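You operate a simulated robot arm through the tools that you are given. There is no shell and no other tool.

The job below is to be done with a simulated robot arm. You get a single attempt, and the scene is never put back.

TASK
On the yard page, make up road three from the buffers: TANK, FLAT, GRAIN, BRAKE.
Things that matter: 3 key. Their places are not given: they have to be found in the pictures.

Only the result counts: the job must be done as asked and must still hold three seconds after the hand-in. Knocking over, shifting, dropping, spilling or breaking anything else fails it.

THE ROBOT
A 7-joint arm with a two-finger parallel gripper, fixed in place. Base frame: the origin is on the floor under the middle of its stand, x ahead of it, y to its left, z up. Lengths are in mm, angles in degrees, forces in N, time in s.
With the tool pointing down near the work surface it reaches from about 360 to 780 mm from the base axis. Its first joint turns from -143.0 to 143.0 degrees. Payload 3 kg.
Tool frame: the origin (TCP) lies between the finger pads and is the grasp point; the fingertips stand 30 mm ahead of it; z points along the fingers, y is the line along which they close. The gripper opens to 110 mm. The fingers are 20 mm wide and 10 mm thick; the gripper's body (48 by 112 mm) begins 55 mm behind the TCP.
Orientation is told as [roll, pitch, yaw] about the base's x, y, z axes, in that order, counted from this pose: with the fingers straight down and closing along the base's y, the tool's x points along the base's -x, its y along +y and its z along -z.

THE INTERFACE
- The arm moves only by the tool arm_command. Its argument "motion" is a list of rows, each a list of 6 numbers: the shift along the base's x, y, z in mm, then the turn, a rotation vector about the base's x, y, z in degrees. In form: [[dx, dy, dz, rx, ry, rz], ...]. A call has 1 to 20 rows; each row shifts and turns the commanded pose from where the row before left it. "hand" is the gripper command, from -1 (shut) to 1 (fully open), values between in proportion, set as the call begins (left out, the last holds). Rows are played at 5 a second. More than 50 mm and 8.6 degrees between two rows, or a gripper value outside its range, and nothing of the call is played. Where a pose cannot be reached the arm comes as near as it can. A force on the tool above 40 N (or 10 N above the force at the start of the call, whichever is more), or a blocked arm, ends the call early, and 0.2 s more pass. Each finger travels about 153 mm/s and halts on what it meets, pressing with about 24 N; the grip force reading is that of the motor and also rises with nothing between the fingers. The clock runs only during rows and for 0.2 s after the last one: add rows that do not move to give the fingers time. It gives the time, the measured TCP pose, the force on the tool (base axes), the opening and the grip force at its end, in the units of the frame above (readings bear some noise), with the torque about the TCP (base axes, N m) and any sound that the robot's microphone picked up.
- Cameras (640 x 400 px; columns grow to the right, rows downward): "scene" is fixed at [50.1, -650.1, 1514.2]; the picture's right is [0.59, -0.81, 0.00], its down [-0.41, -0.30, -0.86] and it looks along [0.70, 0.51, -0.50] (base axes); focal length 336 px, centre (320, 200). "wrist" rides on the gripper at [72, 17, -103] in the tool frame; the picture's right is [-0.23, 0.97, 0.00], its down [-0.76, -0.18, -0.62] and it looks along [-0.61, -0.14, 0.78] (tool axes); focal length 222 px, centre (320, 200).
- capture(camera): a new picture of that camera. No time passes.
- raise_lower(by): moves the trunk up (or, below 0, down) by that many mm; the arm rides with it, the base frame stays. It gives what a move gives, with no picture.
- measure_at(camera, pixels): there is no depth. For up to 12 entries [column, row, z] of the newest picture of that camera ("zoom" is the newest enlarged one), the place [x, y] in the base frame at which the ray of that pixel passes the height z, good to about 2 mm. No time passes.
- close_up(camera, box): a new picture of the part [left, top, right, bottom] of that camera's present view, enlarged. No time passes.
- sign_off(): hands the job in; it is judged then, once.

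Open the gripper and draw the arm clear of the work before you hand the job in, unless the task says otherwise.

The tools are called after "Request:" by a JSON object that holds its "method" and its "body". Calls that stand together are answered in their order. arm_command: Moves the arm, as the interface text tells. Its arguments: {"type":"object","properties":{"motion":{"type":"array","items":{"type":"array","items":{"type":"number"}}},"hand":{"type":"number"}},"required":["motion"]} The other tools are called the same way: raise_lower (by) moves the trunk up or down; capture (camera) takes a picture; measure_at (camera, pixels) gives the place at which the rays of pixels pass given heights; close_up (camera, box) takes an enlarged picture of a part of a camera's view; sign_off () hands the job in.

At the start:

```text
t: 0.0
tool_pos: [658.9, 171.3, 1116.7]
tcp_rot: [0.0, 0.0, 0.0]
contact_force: [0.7, -0.4, 0.6]
ft_torque: [0.01, 0.01, 0.04]
grip_width: 110.0
grasp_force: 0.0
trunk travel left (down, up): [-400.0, 90.0]
```

scene: 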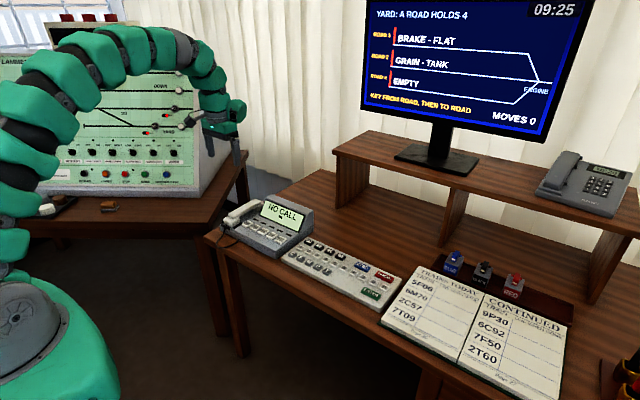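
wrist: 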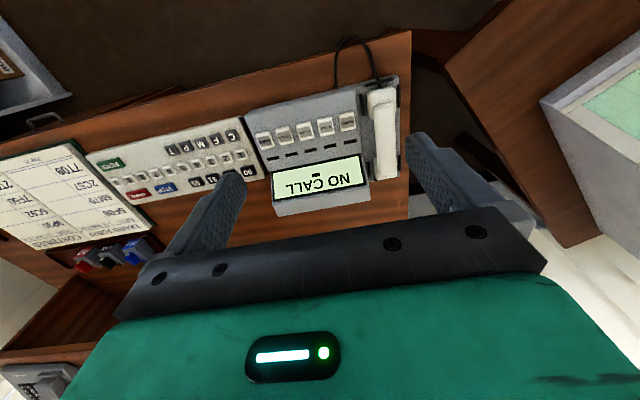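

I start by looking at the monitor (about 360-590, 0-140) and the keyboard (about 285-400, 240-305) in enlarged pictures.

Request:
{"method": "close_up", "body": {"camera": "scene", "box": [350, 0, 600, 156]}}

Request:
{"method": "close_up", "body": {"camera": "scene", "box": [280, 230, 410, 311]}}

Request:
{"method": "close_up", "body": {"camera": "wrist", "box": [80, 90, 280, 215]}}

```text
2.56 times, centred on (475, 78) of scene
```

zoom: 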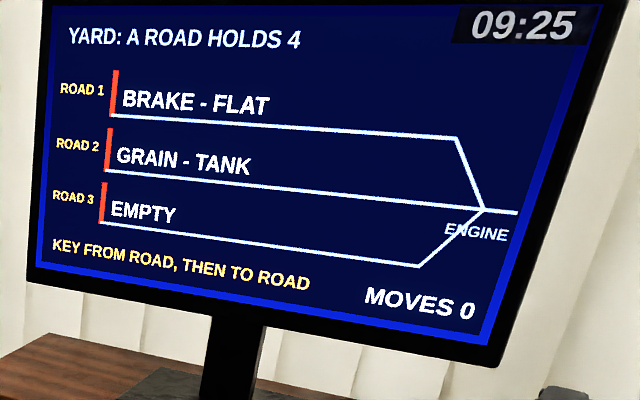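

```text
4.92 times, centred on (345, 270) of scene
```

zoom: 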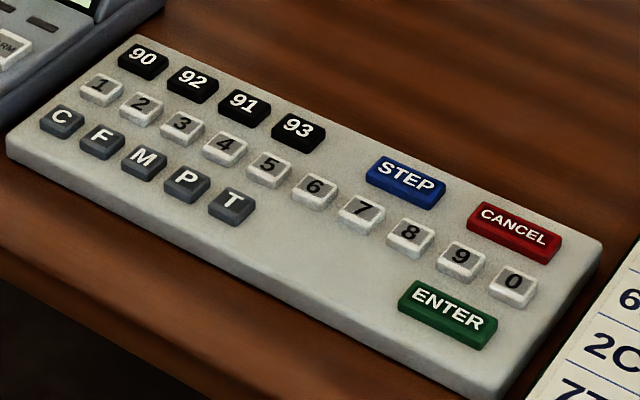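

```text
3.20 times, centred on (180, 152) of wrist
```

zoom: 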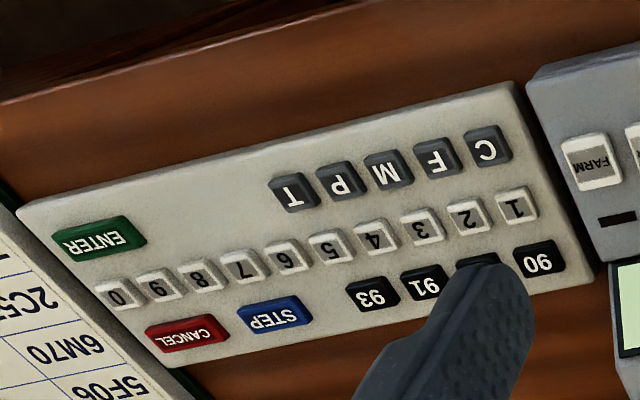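

The screen shows BRAKE-FLAT on road 1 and GRAIN-TANK on road 2, with road 3 empty, so I'll need keys 1, 2 and 3. In the scene picture key 1 is near (300.3,247.6) and key 0 near (384.4,287.3). I'll measure both at several heights, in both cameras, to find the keyboard's height.

Request:
{"method": "measure_at", "body": {"camera": "scene", "pixels": [[300.3, 248.2, 740], [300.3, 248.2, 780], [300.3, 248.2, 820], [384.4, 287.3, 740], [384.4, 287.3, 780], [384.4, 287.3, 820]]}}

Request:
{"method": "measure_at", "body": {"camera": "zoom", "pixels": [[517, 206, 740], [517, 206, 780], [517, 206, 820], [118, 296, 740], [118, 296, 780], [118, 296, 820]]}}

```text
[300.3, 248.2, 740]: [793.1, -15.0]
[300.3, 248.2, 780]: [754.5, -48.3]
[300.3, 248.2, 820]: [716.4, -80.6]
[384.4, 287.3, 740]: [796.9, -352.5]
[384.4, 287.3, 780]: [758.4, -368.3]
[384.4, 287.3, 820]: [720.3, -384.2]
```

```text
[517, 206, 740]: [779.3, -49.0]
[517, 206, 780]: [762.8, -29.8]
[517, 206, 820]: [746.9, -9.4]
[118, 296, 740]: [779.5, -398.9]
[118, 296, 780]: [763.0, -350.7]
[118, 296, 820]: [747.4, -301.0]
```

Both rays for key 1 meet near z≈766 at about (768,-37), and key 0 is near (768,-361), so the keys are about 36 mm apart. Before lowering the arm I'll check the phone (about 210-315, 195-255) and the shelf edge (335,150)-(590,300) for obstacles.

Request:
{"method": "measure_at", "body": {"camera": "scene", "pixels": [[335, 150, 900], [335, 150, 950], [335, 150, 1000], [468, 196, 950], [300, 232, 767], [315, 222, 780], [262, 197, 800], [262, 197, 840]]}}

Request:
{"method": "close_up", "body": {"camera": "scene", "box": [190, 130, 510, 330]}}

Request:
{"method": "measure_at", "body": {"camera": "wrist", "pixels": [[357, 90, 760], [357, 90, 800], [368, 185, 800], [368, 185, 840], [0, 345, 950]]}}

```text
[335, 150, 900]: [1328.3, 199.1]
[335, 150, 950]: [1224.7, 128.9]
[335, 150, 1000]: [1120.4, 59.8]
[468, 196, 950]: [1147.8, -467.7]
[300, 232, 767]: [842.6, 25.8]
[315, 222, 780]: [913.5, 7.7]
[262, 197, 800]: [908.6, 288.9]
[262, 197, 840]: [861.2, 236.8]
```

```text
2.00 times, centred on (350, 230) of scene
```

zoom: 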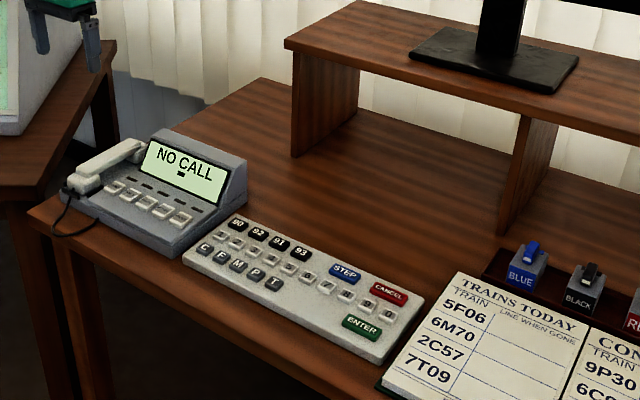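

```text
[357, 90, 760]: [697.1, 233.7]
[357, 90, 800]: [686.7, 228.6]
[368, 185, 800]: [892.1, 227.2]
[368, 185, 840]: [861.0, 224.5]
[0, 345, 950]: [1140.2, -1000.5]
```

The shelf starts at x≈1120 and the phone lies at y>0 with its top at about 840, so the way is clear. I'll shut the gripper and move to about (768,-73,917), above the keys.

Request:
{"method": "arm_command", "body": {"hand": -1, "motion": [[13.6, -30.5, -25, 0, 0, 0], [13.6, -30.5, -25, 0, 0, 0], [13.6, -30.5, -25, 0, 0, 0], [13.6, -30.5, -25, 0, 0, 0], [13.6, -30.5, -25, 0, 0, 0], [13.6, -30.5, -25, 0, 0, 0], [13.6, -30.5, -25, 0, 0, 0], [13.6, -30.5, -25, 0, 0, 0], [0, 0, 0, 0, 0, 0], [0, 0, 0, 0, 0, 0]]}}

```text
t: 2.2
tool_pos: [766.0, -72.9, 915.8]
tcp_rot: [-0.1, 0.1, 0.0]
contact_force: [-0.5, -0.3, -1.0]
ft_torque: [0.02, 0.01, -0.02]
grip_width: 0.0
grasp_force: 24.2
trunk travel left (down, up): [-400.0, 90.0]
```

The arm is at (766,-73,916) with the gripper shut. I'll look through both cameras to check the key positions under the fingertips.

Request:
{"method": "capture", "body": {"camera": "wrist"}}

Request:
{"method": "capture", "body": {"camera": "scene"}}

```text
taken
```

wrist: 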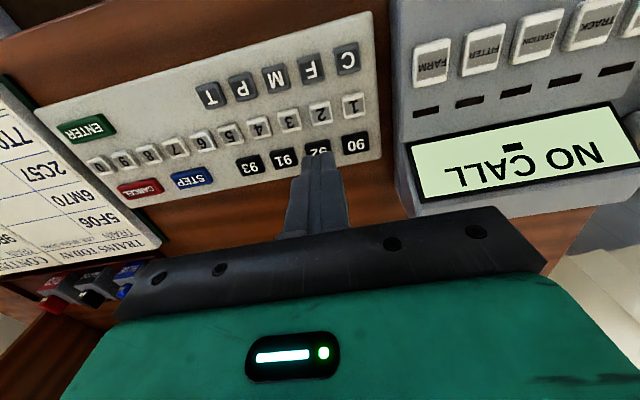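

```text
taken
```

scene: 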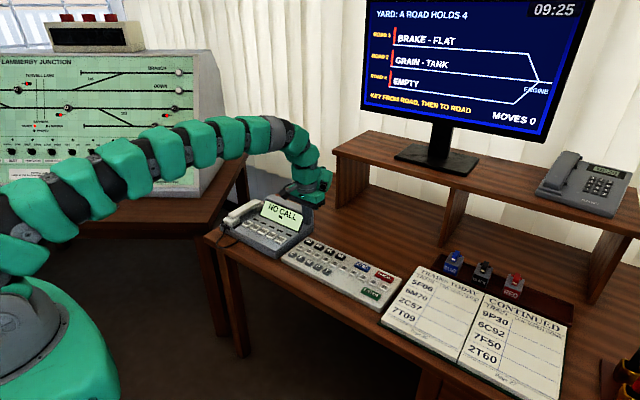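

The tips appear at (318,155) in the wrist picture, with keys 1, 2 and 3 at about (353,106), (320,114) and (289,120). I'll enlarge both views to get exact key centres and sizes.

Request:
{"method": "close_up", "body": {"camera": "wrist", "box": [240, 50, 400, 150]}}

Request:
{"method": "measure_at", "body": {"camera": "zoom", "pixels": [[452, 222, 767], [320, 255, 767], [198, 283, 767]]}}

Request:
{"method": "close_up", "body": {"camera": "scene", "box": [285, 235, 349, 275]}}

```text
4.00 times, centred on (320, 100) of wrist
```

zoom: 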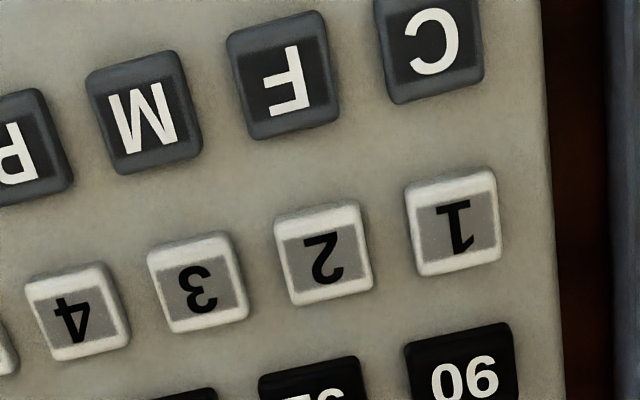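

```text
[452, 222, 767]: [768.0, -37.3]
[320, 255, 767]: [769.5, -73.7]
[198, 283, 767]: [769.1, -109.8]
```

```text
10.00 times, centred on (317, 255) of scene
```

zoom: 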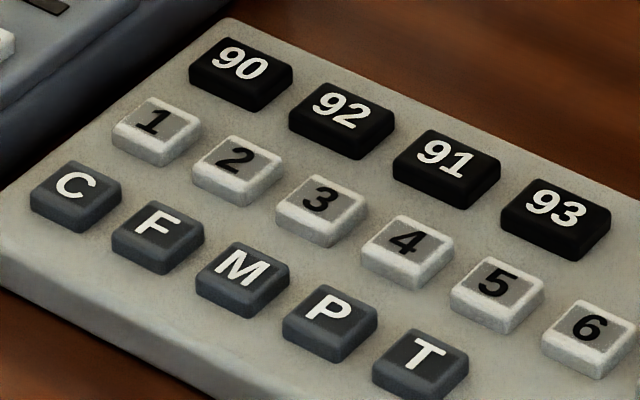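

In the enlarged scene view the key tops are centred near (157,125), (239,164) and (322,204). I'll measure them at heights around 767 and compare with the wrist result to fix the key-top height.

Request:
{"method": "measure_at", "body": {"camera": "zoom", "pixels": [[157, 125, 760], [157, 125, 767], [157, 125, 774], [239, 164, 760], [239, 164, 767], [239, 164, 774], [322, 204, 760], [322, 204, 767], [322, 204, 774]]}}

Request:
{"method": "measure_at", "body": {"camera": "wrist", "pixels": [[353, 105.5, 760], [353, 105.5, 774], [321, 113.3, 760], [321, 113.3, 774], [289.5, 120.3, 760], [289.5, 120.3, 774]]}}

```text
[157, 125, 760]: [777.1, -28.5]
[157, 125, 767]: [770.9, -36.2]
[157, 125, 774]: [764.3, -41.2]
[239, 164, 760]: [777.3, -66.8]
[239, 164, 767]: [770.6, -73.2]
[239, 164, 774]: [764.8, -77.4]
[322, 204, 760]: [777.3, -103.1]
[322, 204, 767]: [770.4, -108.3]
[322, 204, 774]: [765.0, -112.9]
```

```text
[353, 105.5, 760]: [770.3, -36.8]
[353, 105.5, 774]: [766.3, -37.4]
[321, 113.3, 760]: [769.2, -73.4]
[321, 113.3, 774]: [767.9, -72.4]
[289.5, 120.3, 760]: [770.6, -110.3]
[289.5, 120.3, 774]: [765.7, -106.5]
```

Both cameras agree on keys 1, 2 and 3 at x≈769, y≈-37/-73/-109, with tops near z≈767 and a spacing of 36 mm. The 20 mm closed tips fit on a single key. I'll lower over key 2 until the tips are about 14 mm above it.

Request:
{"method": "arm_command", "body": {"hand": -1, "motion": [[1.3, -0.5, -35, 0, 0, 0], [0, 0, -35, 0, 0, 0], [0, 0, -35, 0, 0, 0], [0, 0, 0, 0, 0, 0], [0, 0, 0, 0, 0, 0]]}}

Request:
{"method": "close_up", "body": {"camera": "scene", "box": [265, 210, 377, 280]}}

Request:
{"method": "close_up", "body": {"camera": "wrist", "box": [220, 75, 420, 200]}}

```text
t: 3.4
tool_pos: [767.9, -73.7, 813.5]
tcp_rot: [0.0, 0.0, 0.0]
contact_force: [0.0, -0.2, -0.1]
ft_torque: [-0.03, -0.01, -0.01]
grip_width: 0.2
grasp_force: 24.0
trunk travel left (down, up): [-400.0, 90.0]
```

```text
5.71 times, centred on (321, 245) of scene
```

zoom: 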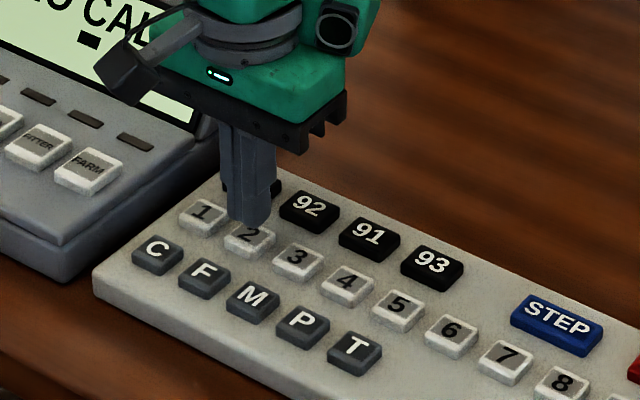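

```text
3.20 times, centred on (320, 138) of wrist
```

zoom: 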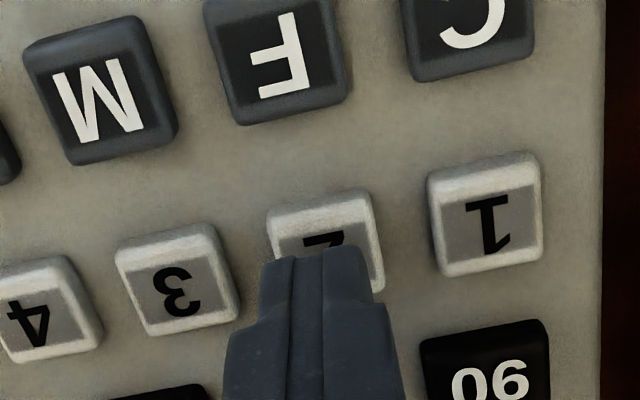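

The tips sit right over key 2 (zoom 320,255), about 14-16 mm above it, and the reach is fine. I'll creep down 14 mm, stopping just at the key top.

Request:
{"method": "arm_command", "body": {"motion": [[0, 0, -6, 0, 0, 0], [0, 0, -4, 0, 0, 0], [0, 0, -2, 0, 0, 0], [0, 0, -2, 0, 0, 0]]}}

```text
t: 4.4
tool_pos: [768.6, -74.5, 798.3]
tcp_rot: [0.0, -0.1, 0.0]
contact_force: [-0.8, -1.2, 1.1]
ft_torque: [-0.04, -0.03, 0.0]
grip_width: 0.1
grasp_force: 24.4
trunk travel left (down, up): [-400.0, 90.0]
heard: click
```

A click was heard at TCP z≈798 with almost no force. I'll check the screen and the key.

Request:
{"method": "close_up", "body": {"camera": "scene", "box": [350, 0, 600, 156]}}

Request:
{"method": "close_up", "body": {"camera": "scene", "box": [285, 225, 349, 265]}}

```text
2.56 times, centred on (475, 78) of scene
```

zoom: 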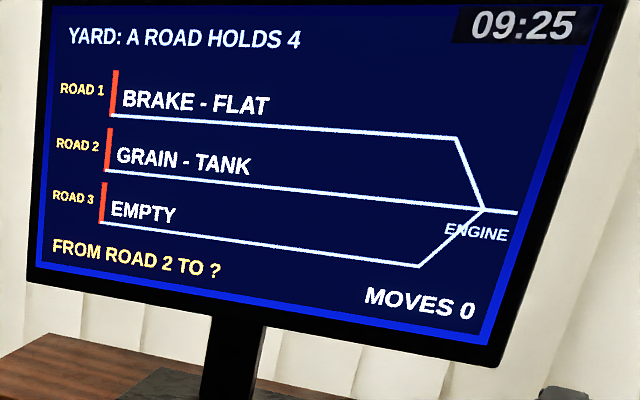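

```text
10.00 times, centred on (317, 245) of scene
```

zoom: 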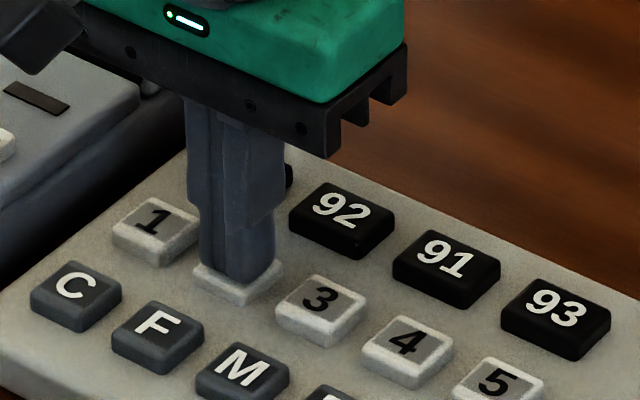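

The screen now reads "FROM ROAD 2 TO ?", so key 2 registered. I'll lift 16 mm, shift 36 mm to key 3 and press to the same depth.

Request:
{"method": "arm_command", "body": {"motion": [[0, 0, 10, 0, 0, 0], [0, 0, 6, 0, 0, 0], [0, -18, 0, 0, 0, 0], [0, -18, 0, 0, 0, 0], [0, 0, 0, 0, 0, 0], [0, 0, 0, 0, 0, 0]]}}

Request:
{"method": "close_up", "body": {"camera": "scene", "box": [285, 225, 349, 265]}}

```text
t: 5.8
tool_pos: [768.7, -110.5, 813.3]
tcp_rot: [0.0, 0.1, 0.0]
contact_force: [0.4, -0.2, -0.4]
ft_torque: [-0.04, -0.03, -0.02]
grip_width: 0.0
grasp_force: 24.0
trunk travel left (down, up): [-400.0, 90.0]
```

```text
10.00 times, centred on (317, 245) of scene
```

zoom: 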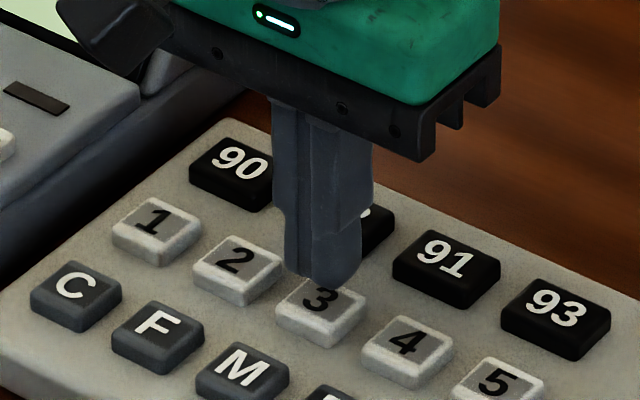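

The tips are over key 3 (zoom 323,285) at (768.7,-110.5,813.3), and key 2 has come back up. I'll press down 16 mm onto key 3.

Request:
{"method": "arm_command", "body": {"motion": [[0, 0, -8, 0, 0, 0], [0, 0, -4, 0, 0, 0], [0, 0, -2, 0, 0, 0], [0, 0, -2, 0, 0, 0]]}}

Request:
{"method": "close_up", "body": {"camera": "scene", "box": [350, 0, 600, 156]}}

```text
t: 6.8
tool_pos: [767.7, -109.8, 797.9]
tcp_rot: [0.0, 0.1, 0.0]
contact_force: [1.9, -0.3, 1.6]
ft_torque: [0.01, -0.04, 0.01]
grip_width: 0.0
grasp_force: 23.8
trunk travel left (down, up): [-400.0, 90.0]
heard: click
```

```text
2.56 times, centred on (475, 78) of scene
```

zoom: 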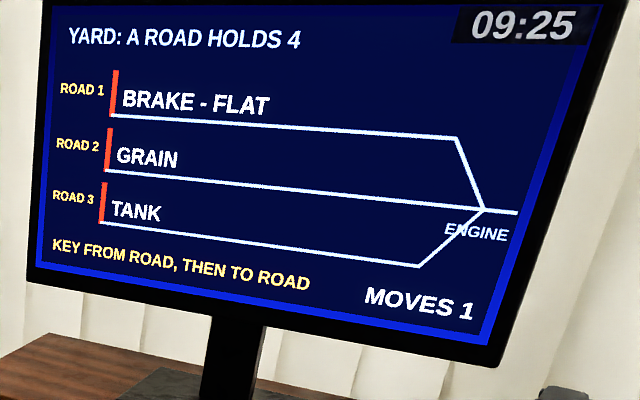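

TANK moved to road 3 and the screen shows MOVES 1, so each move takes the engine-end wagon, as I expected. Next is key 1: lift 16 mm, shift +72 mm in y and press.

Request:
{"method": "arm_command", "body": {"motion": [[0, 0, 10, 0, 0, 0], [0, 0, 6, 0, 0, 0], [0, 24, 0, 0, 0, 0], [0, 24, 0, 0, 0, 0], [0, 24, 0, 0, 0, 0], [0, 0, 0, 0, 0, 0], [0, 0, 0, 0, 0, 0], [0, 0, -8, 0, 0, 0], [0, 0, -4, 0, 0, 0], [0, 0, -2, 0, 0, 0], [0, 0, -2, 0, 0, 0]]}}

Request:
{"method": "close_up", "body": {"camera": "scene", "box": [350, 0, 600, 156]}}

Request:
{"method": "close_up", "body": {"camera": "scene", "box": [285, 225, 349, 265]}}

```text
t: 9.2
tool_pos: [767.8, -37.8, 797.8]
tcp_rot: [-0.1, 0.0, 0.0]
contact_force: [0.3, -0.6, 0.7]
ft_torque: [-0.02, -0.04, 0.01]
grip_width: 0.0
grasp_force: 24.1
trunk travel left (down, up): [-400.0, 90.0]
heard: click
```

```text
2.56 times, centred on (475, 78) of scene
```

zoom: 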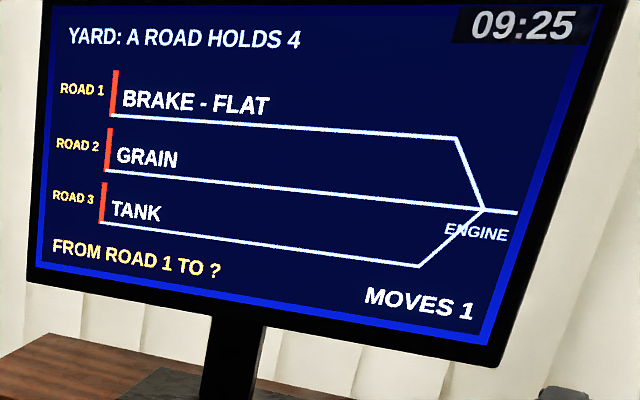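

```text
10.00 times, centred on (317, 245) of scene
```

zoom: 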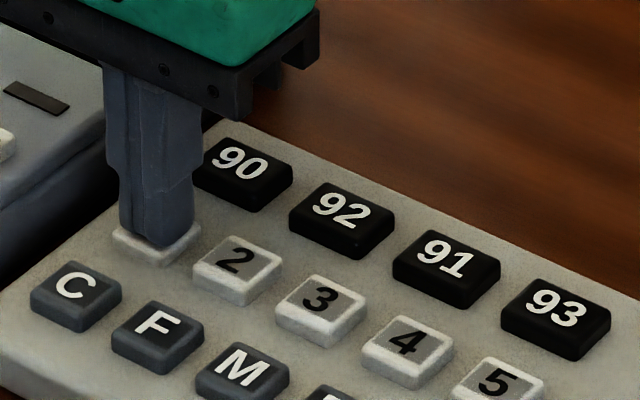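

The screen reads "FROM ROAD 1 TO ?". I'll lift, shift -72 mm in y to key 3 and press.

Request:
{"method": "arm_command", "body": {"motion": [[0, 0, 10, 0, 0, 0], [0, 0, 6, 0, 0, 0], [0, -24, 0, 0, 0, 0], [0, -24, 0, 0, 0, 0], [0, -24, 0, 0, 0, 0], [0, 0, 0, 0, 0, 0], [0, 0, 0, 0, 0, 0], [0, 0, -8, 0, 0, 0], [0, 0, -4, 0, 0, 0], [0, 0, -2, 0, 0, 0], [0, 0, -2, 0, 0, 0]]}}

Request:
{"method": "close_up", "body": {"camera": "scene", "box": [350, 0, 600, 156]}}

```text
t: 11.6
tool_pos: [768.0, -109.3, 798.7]
tcp_rot: [0.1, 0.0, 0.1]
contact_force: [0.6, -0.5, 1.5]
ft_torque: [0.01, 0.0, 0.04]
grip_width: 0.0
grasp_force: 23.4
trunk travel left (down, up): [-400.0, 90.0]
heard: click
```

```text
2.56 times, centred on (475, 78) of scene
```

zoom: 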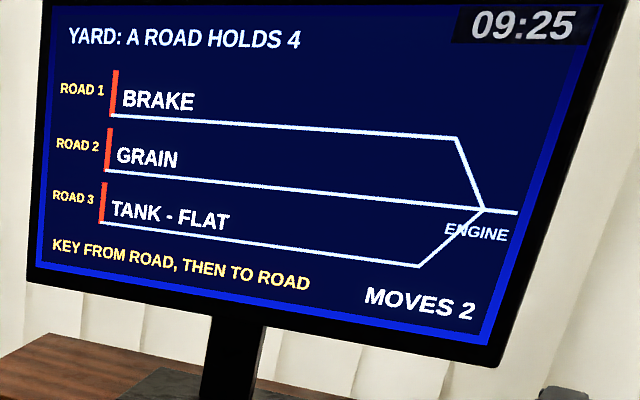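

Road 3 now reads TANK - FLAT with MOVES 2. Next is GRAIN from road 2: lift, shift +36 mm in y to key 2 and press.

Request:
{"method": "arm_command", "body": {"motion": [[0, 0, 10, 0, 0, 0], [0, 0, 6, 0, 0, 0], [0, 18, 0, 0, 0, 0], [0, 18, 0, 0, 0, 0], [0, 0, 0, 0, 0, 0], [0, 0, 0, 0, 0, 0], [0, 0, -8, 0, 0, 0], [0, 0, -4, 0, 0, 0], [0, 0, -2, 0, 0, 0], [0, 0, -2, 0, 0, 0]]}}

Request:
{"method": "close_up", "body": {"camera": "scene", "box": [350, 0, 600, 156]}}

```text
t: 13.8
tool_pos: [767.7, -72.9, 796.7]
tcp_rot: [0.0, 0.0, 0.0]
contact_force: [1.4, 1.1, 3.4]
ft_torque: [0.04, -0.04, 0.01]
grip_width: 0.0
grasp_force: 23.6
trunk travel left (down, up): [-400.0, 90.0]
heard: click
```

```text
2.56 times, centred on (475, 78) of scene
```

zoom: 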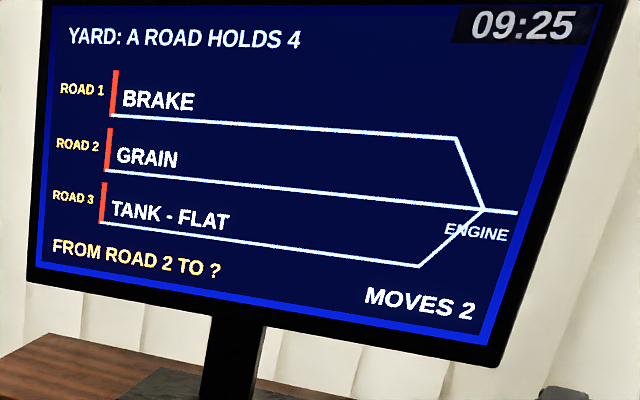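

The screen reads "FROM ROAD 2 TO ?". I'll go to key 3 again, -36 mm in y, and press.

Request:
{"method": "arm_command", "body": {"motion": [[0, 0, 10, 0, 0, 0], [0, 0, 6, 0, 0, 0], [0, -18, 0, 0, 0, 0], [0, -18, 0, 0, 0, 0], [0, 0, 0, 0, 0, 0], [0, 0, 0, 0, 0, 0], [0, 0, -8, 0, 0, 0], [0, 0, -4, 0, 0, 0], [0, 0, -2, 0, 0, 0], [0, 0, -2, 0, 0, 0]]}}

Request:
{"method": "close_up", "body": {"camera": "scene", "box": [350, 0, 600, 156]}}

```text
t: 16.0
tool_pos: [769.2, -109.9, 797.4]
tcp_rot: [0.0, 0.0, -0.1]
contact_force: [0.9, 1.2, 0.7]
ft_torque: [0.03, 0.02, 0.03]
grip_width: 0.0
grasp_force: 24.9
trunk travel left (down, up): [-400.0, 90.0]
heard: click
```

```text
2.56 times, centred on (475, 78) of scene
```

zoom: 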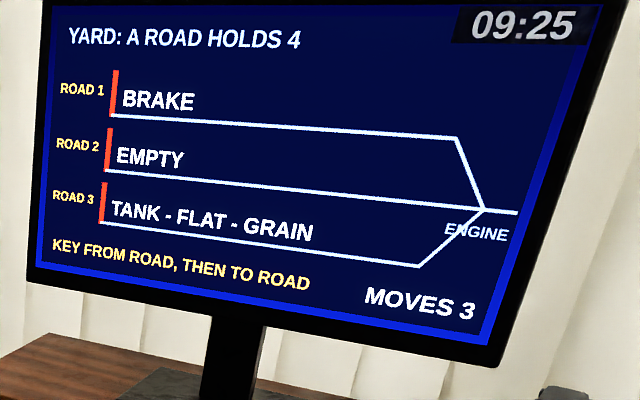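

Road 3 reads TANK - FLAT - GRAIN. Next is BRAKE from road 1: lift, shift +72 mm in y to key 1 and press.

Request:
{"method": "arm_command", "body": {"motion": [[0, 0, 10, 0, 0, 0], [0, 0, 6, 0, 0, 0], [0, 24, 0, 0, 0, 0], [0, 24, 0, 0, 0, 0], [0, 24, 0, 0, 0, 0], [0, 0, 0, 0, 0, 0], [0, 0, 0, 0, 0, 0], [0, 0, -8, 0, 0, 0], [0, 0, -4, 0, 0, 0], [0, 0, -2, 0, 0, 0], [0, 0, -2, 0, 0, 0]]}}

Request:
{"method": "close_up", "body": {"camera": "scene", "box": [350, 0, 600, 156]}}

```text
t: 18.4
tool_pos: [768.3, -37.4, 798.2]
tcp_rot: [0.0, 0.1, 0.0]
contact_force: [0.5, 0.2, 1.3]
ft_torque: [-0.03, 0.0, -0.01]
grip_width: 0.0
grasp_force: 23.8
trunk travel left (down, up): [-400.0, 90.0]
heard: click
```

```text
2.56 times, centred on (475, 78) of scene
```

zoom: 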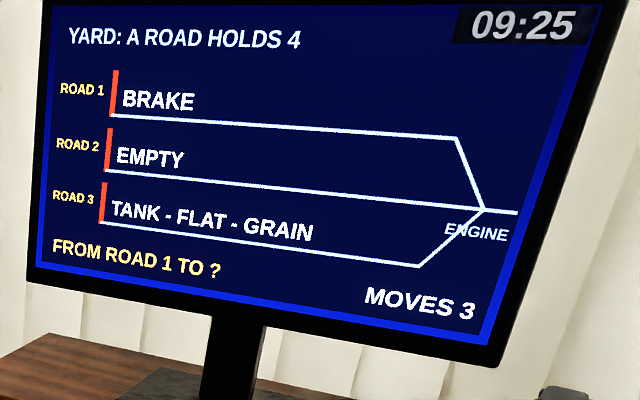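

The screen reads "FROM ROAD 1 TO ?". The last press is key 3, -72 mm in y.

Request:
{"method": "arm_command", "body": {"motion": [[0, 0, 10, 0, 0, 0], [0, 0, 6, 0, 0, 0], [0, -24, 0, 0, 0, 0], [0, -24, 0, 0, 0, 0], [0, -24, 0, 0, 0, 0], [0, 0, 0, 0, 0, 0], [0, 0, 0, 0, 0, 0], [0, 0, -8, 0, 0, 0], [0, 0, -4, 0, 0, 0], [0, 0, -2, 0, 0, 0], [0, 0, -2, 0, 0, 0]]}}

Request:
{"method": "close_up", "body": {"camera": "scene", "box": [350, 0, 600, 156]}}

```text
t: 20.8
tool_pos: [768.2, -110.9, 797.2]
tcp_rot: [0.0, 0.0, 0.0]
contact_force: [0.6, 1.0, 0.8]
ft_torque: [0.04, 0.01, 0.02]
grip_width: 0.0
grasp_force: 23.7
trunk travel left (down, up): [-400.0, 90.0]
heard: click
```

```text
2.56 times, centred on (475, 78) of scene
```

zoom: 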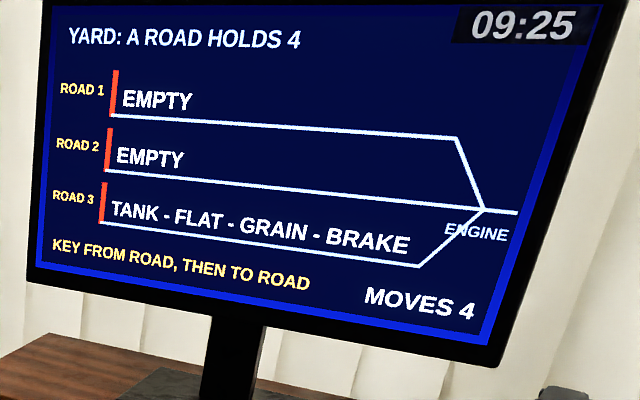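

Road 3 reads TANK - FLAT - GRAIN - BRAKE with MOVES 4. I'll raise the arm straight up well clear of the desk before opening the gripper.

Request:
{"method": "arm_command", "body": {"motion": [[0, 0, 10, 0, 0, 0], [0, 0, 30, 0, 0, 0], [0, 0, 40, 0, 0, 0], [0, 0, 40, 0, 0, 0], [-10, 0, 40, 0, 0, 0], [-20, 10, 40, 0, 0, 0], [-20, 10, 40, 0, 0, 0], [-20, 10, 20, 0, 0, 0], [0, 0, 0, 0, 0, 0]]}}

Request:
{"method": "arm_command", "body": {"hand": 1, "motion": [[0, 0, 0, 0, 0, 0], [0, 0, 0, 0, 0, 0], [0, 0, 0, 0, 0, 0], [0, 0, 0, 0, 0, 0]]}}

Request:
{"method": "capture", "body": {"camera": "scene"}}

Request:
{"method": "close_up", "body": {"camera": "scene", "box": [350, 0, 600, 156]}}

```text
t: 22.8
tool_pos: [698.5, -79.5, 1059.5]
tcp_rot: [0.0, 0.1, 0.1]
contact_force: [0.5, 0.4, 0.0]
ft_torque: [0.01, -0.04, 0.04]
grip_width: 0.0
grasp_force: 24.1
trunk travel left (down, up): [-400.0, 90.0]
```

```text
t: 23.8
tool_pos: [697.9, -80.1, 1058.4]
tcp_rot: [0.0, 0.1, 0.0]
contact_force: [0.6, -0.2, -0.3]
ft_torque: [0.0, 0.0, 0.0]
grip_width: 110.2
grasp_force: 0.0
trunk travel left (down, up): [-400.0, 90.0]
```

```text
taken
```

scene: 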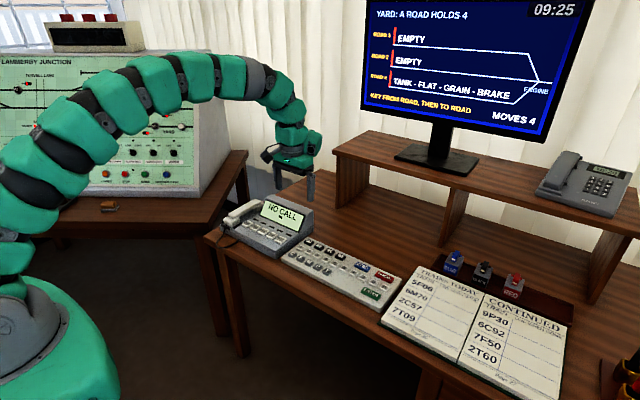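

```text
2.56 times, centred on (475, 78) of scene
```

zoom: 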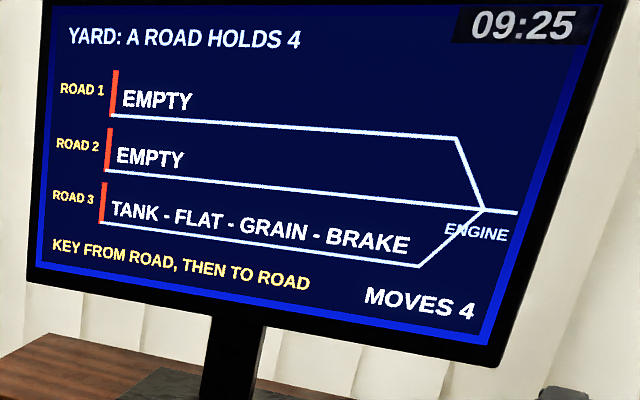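

The screen still shows road 3 as TANK - FLAT - GRAIN - BRAKE with no entry pending. The gripper is open, the arm is clear and the desk looks undisturbed, so I'm handing the job in.

Request:
{"method": "sign_off", "body": {}}

```text
The job is handed in.
```

Road three is made up from the buffers as TANK, FLAT, GRAIN, BRAKE. The yard page showed it that way, with roads one and two empty, when I handed the job in.

It took four moves, keyed 2-3, 1-3, 2-3, 1-3, and I checked the screen after every key. The forces stayed light and only keys 1, 2 and 3 were touched. I opened the gripper and raised the arm clear before handing in. The hand-in was accepted, but no verdict came back.
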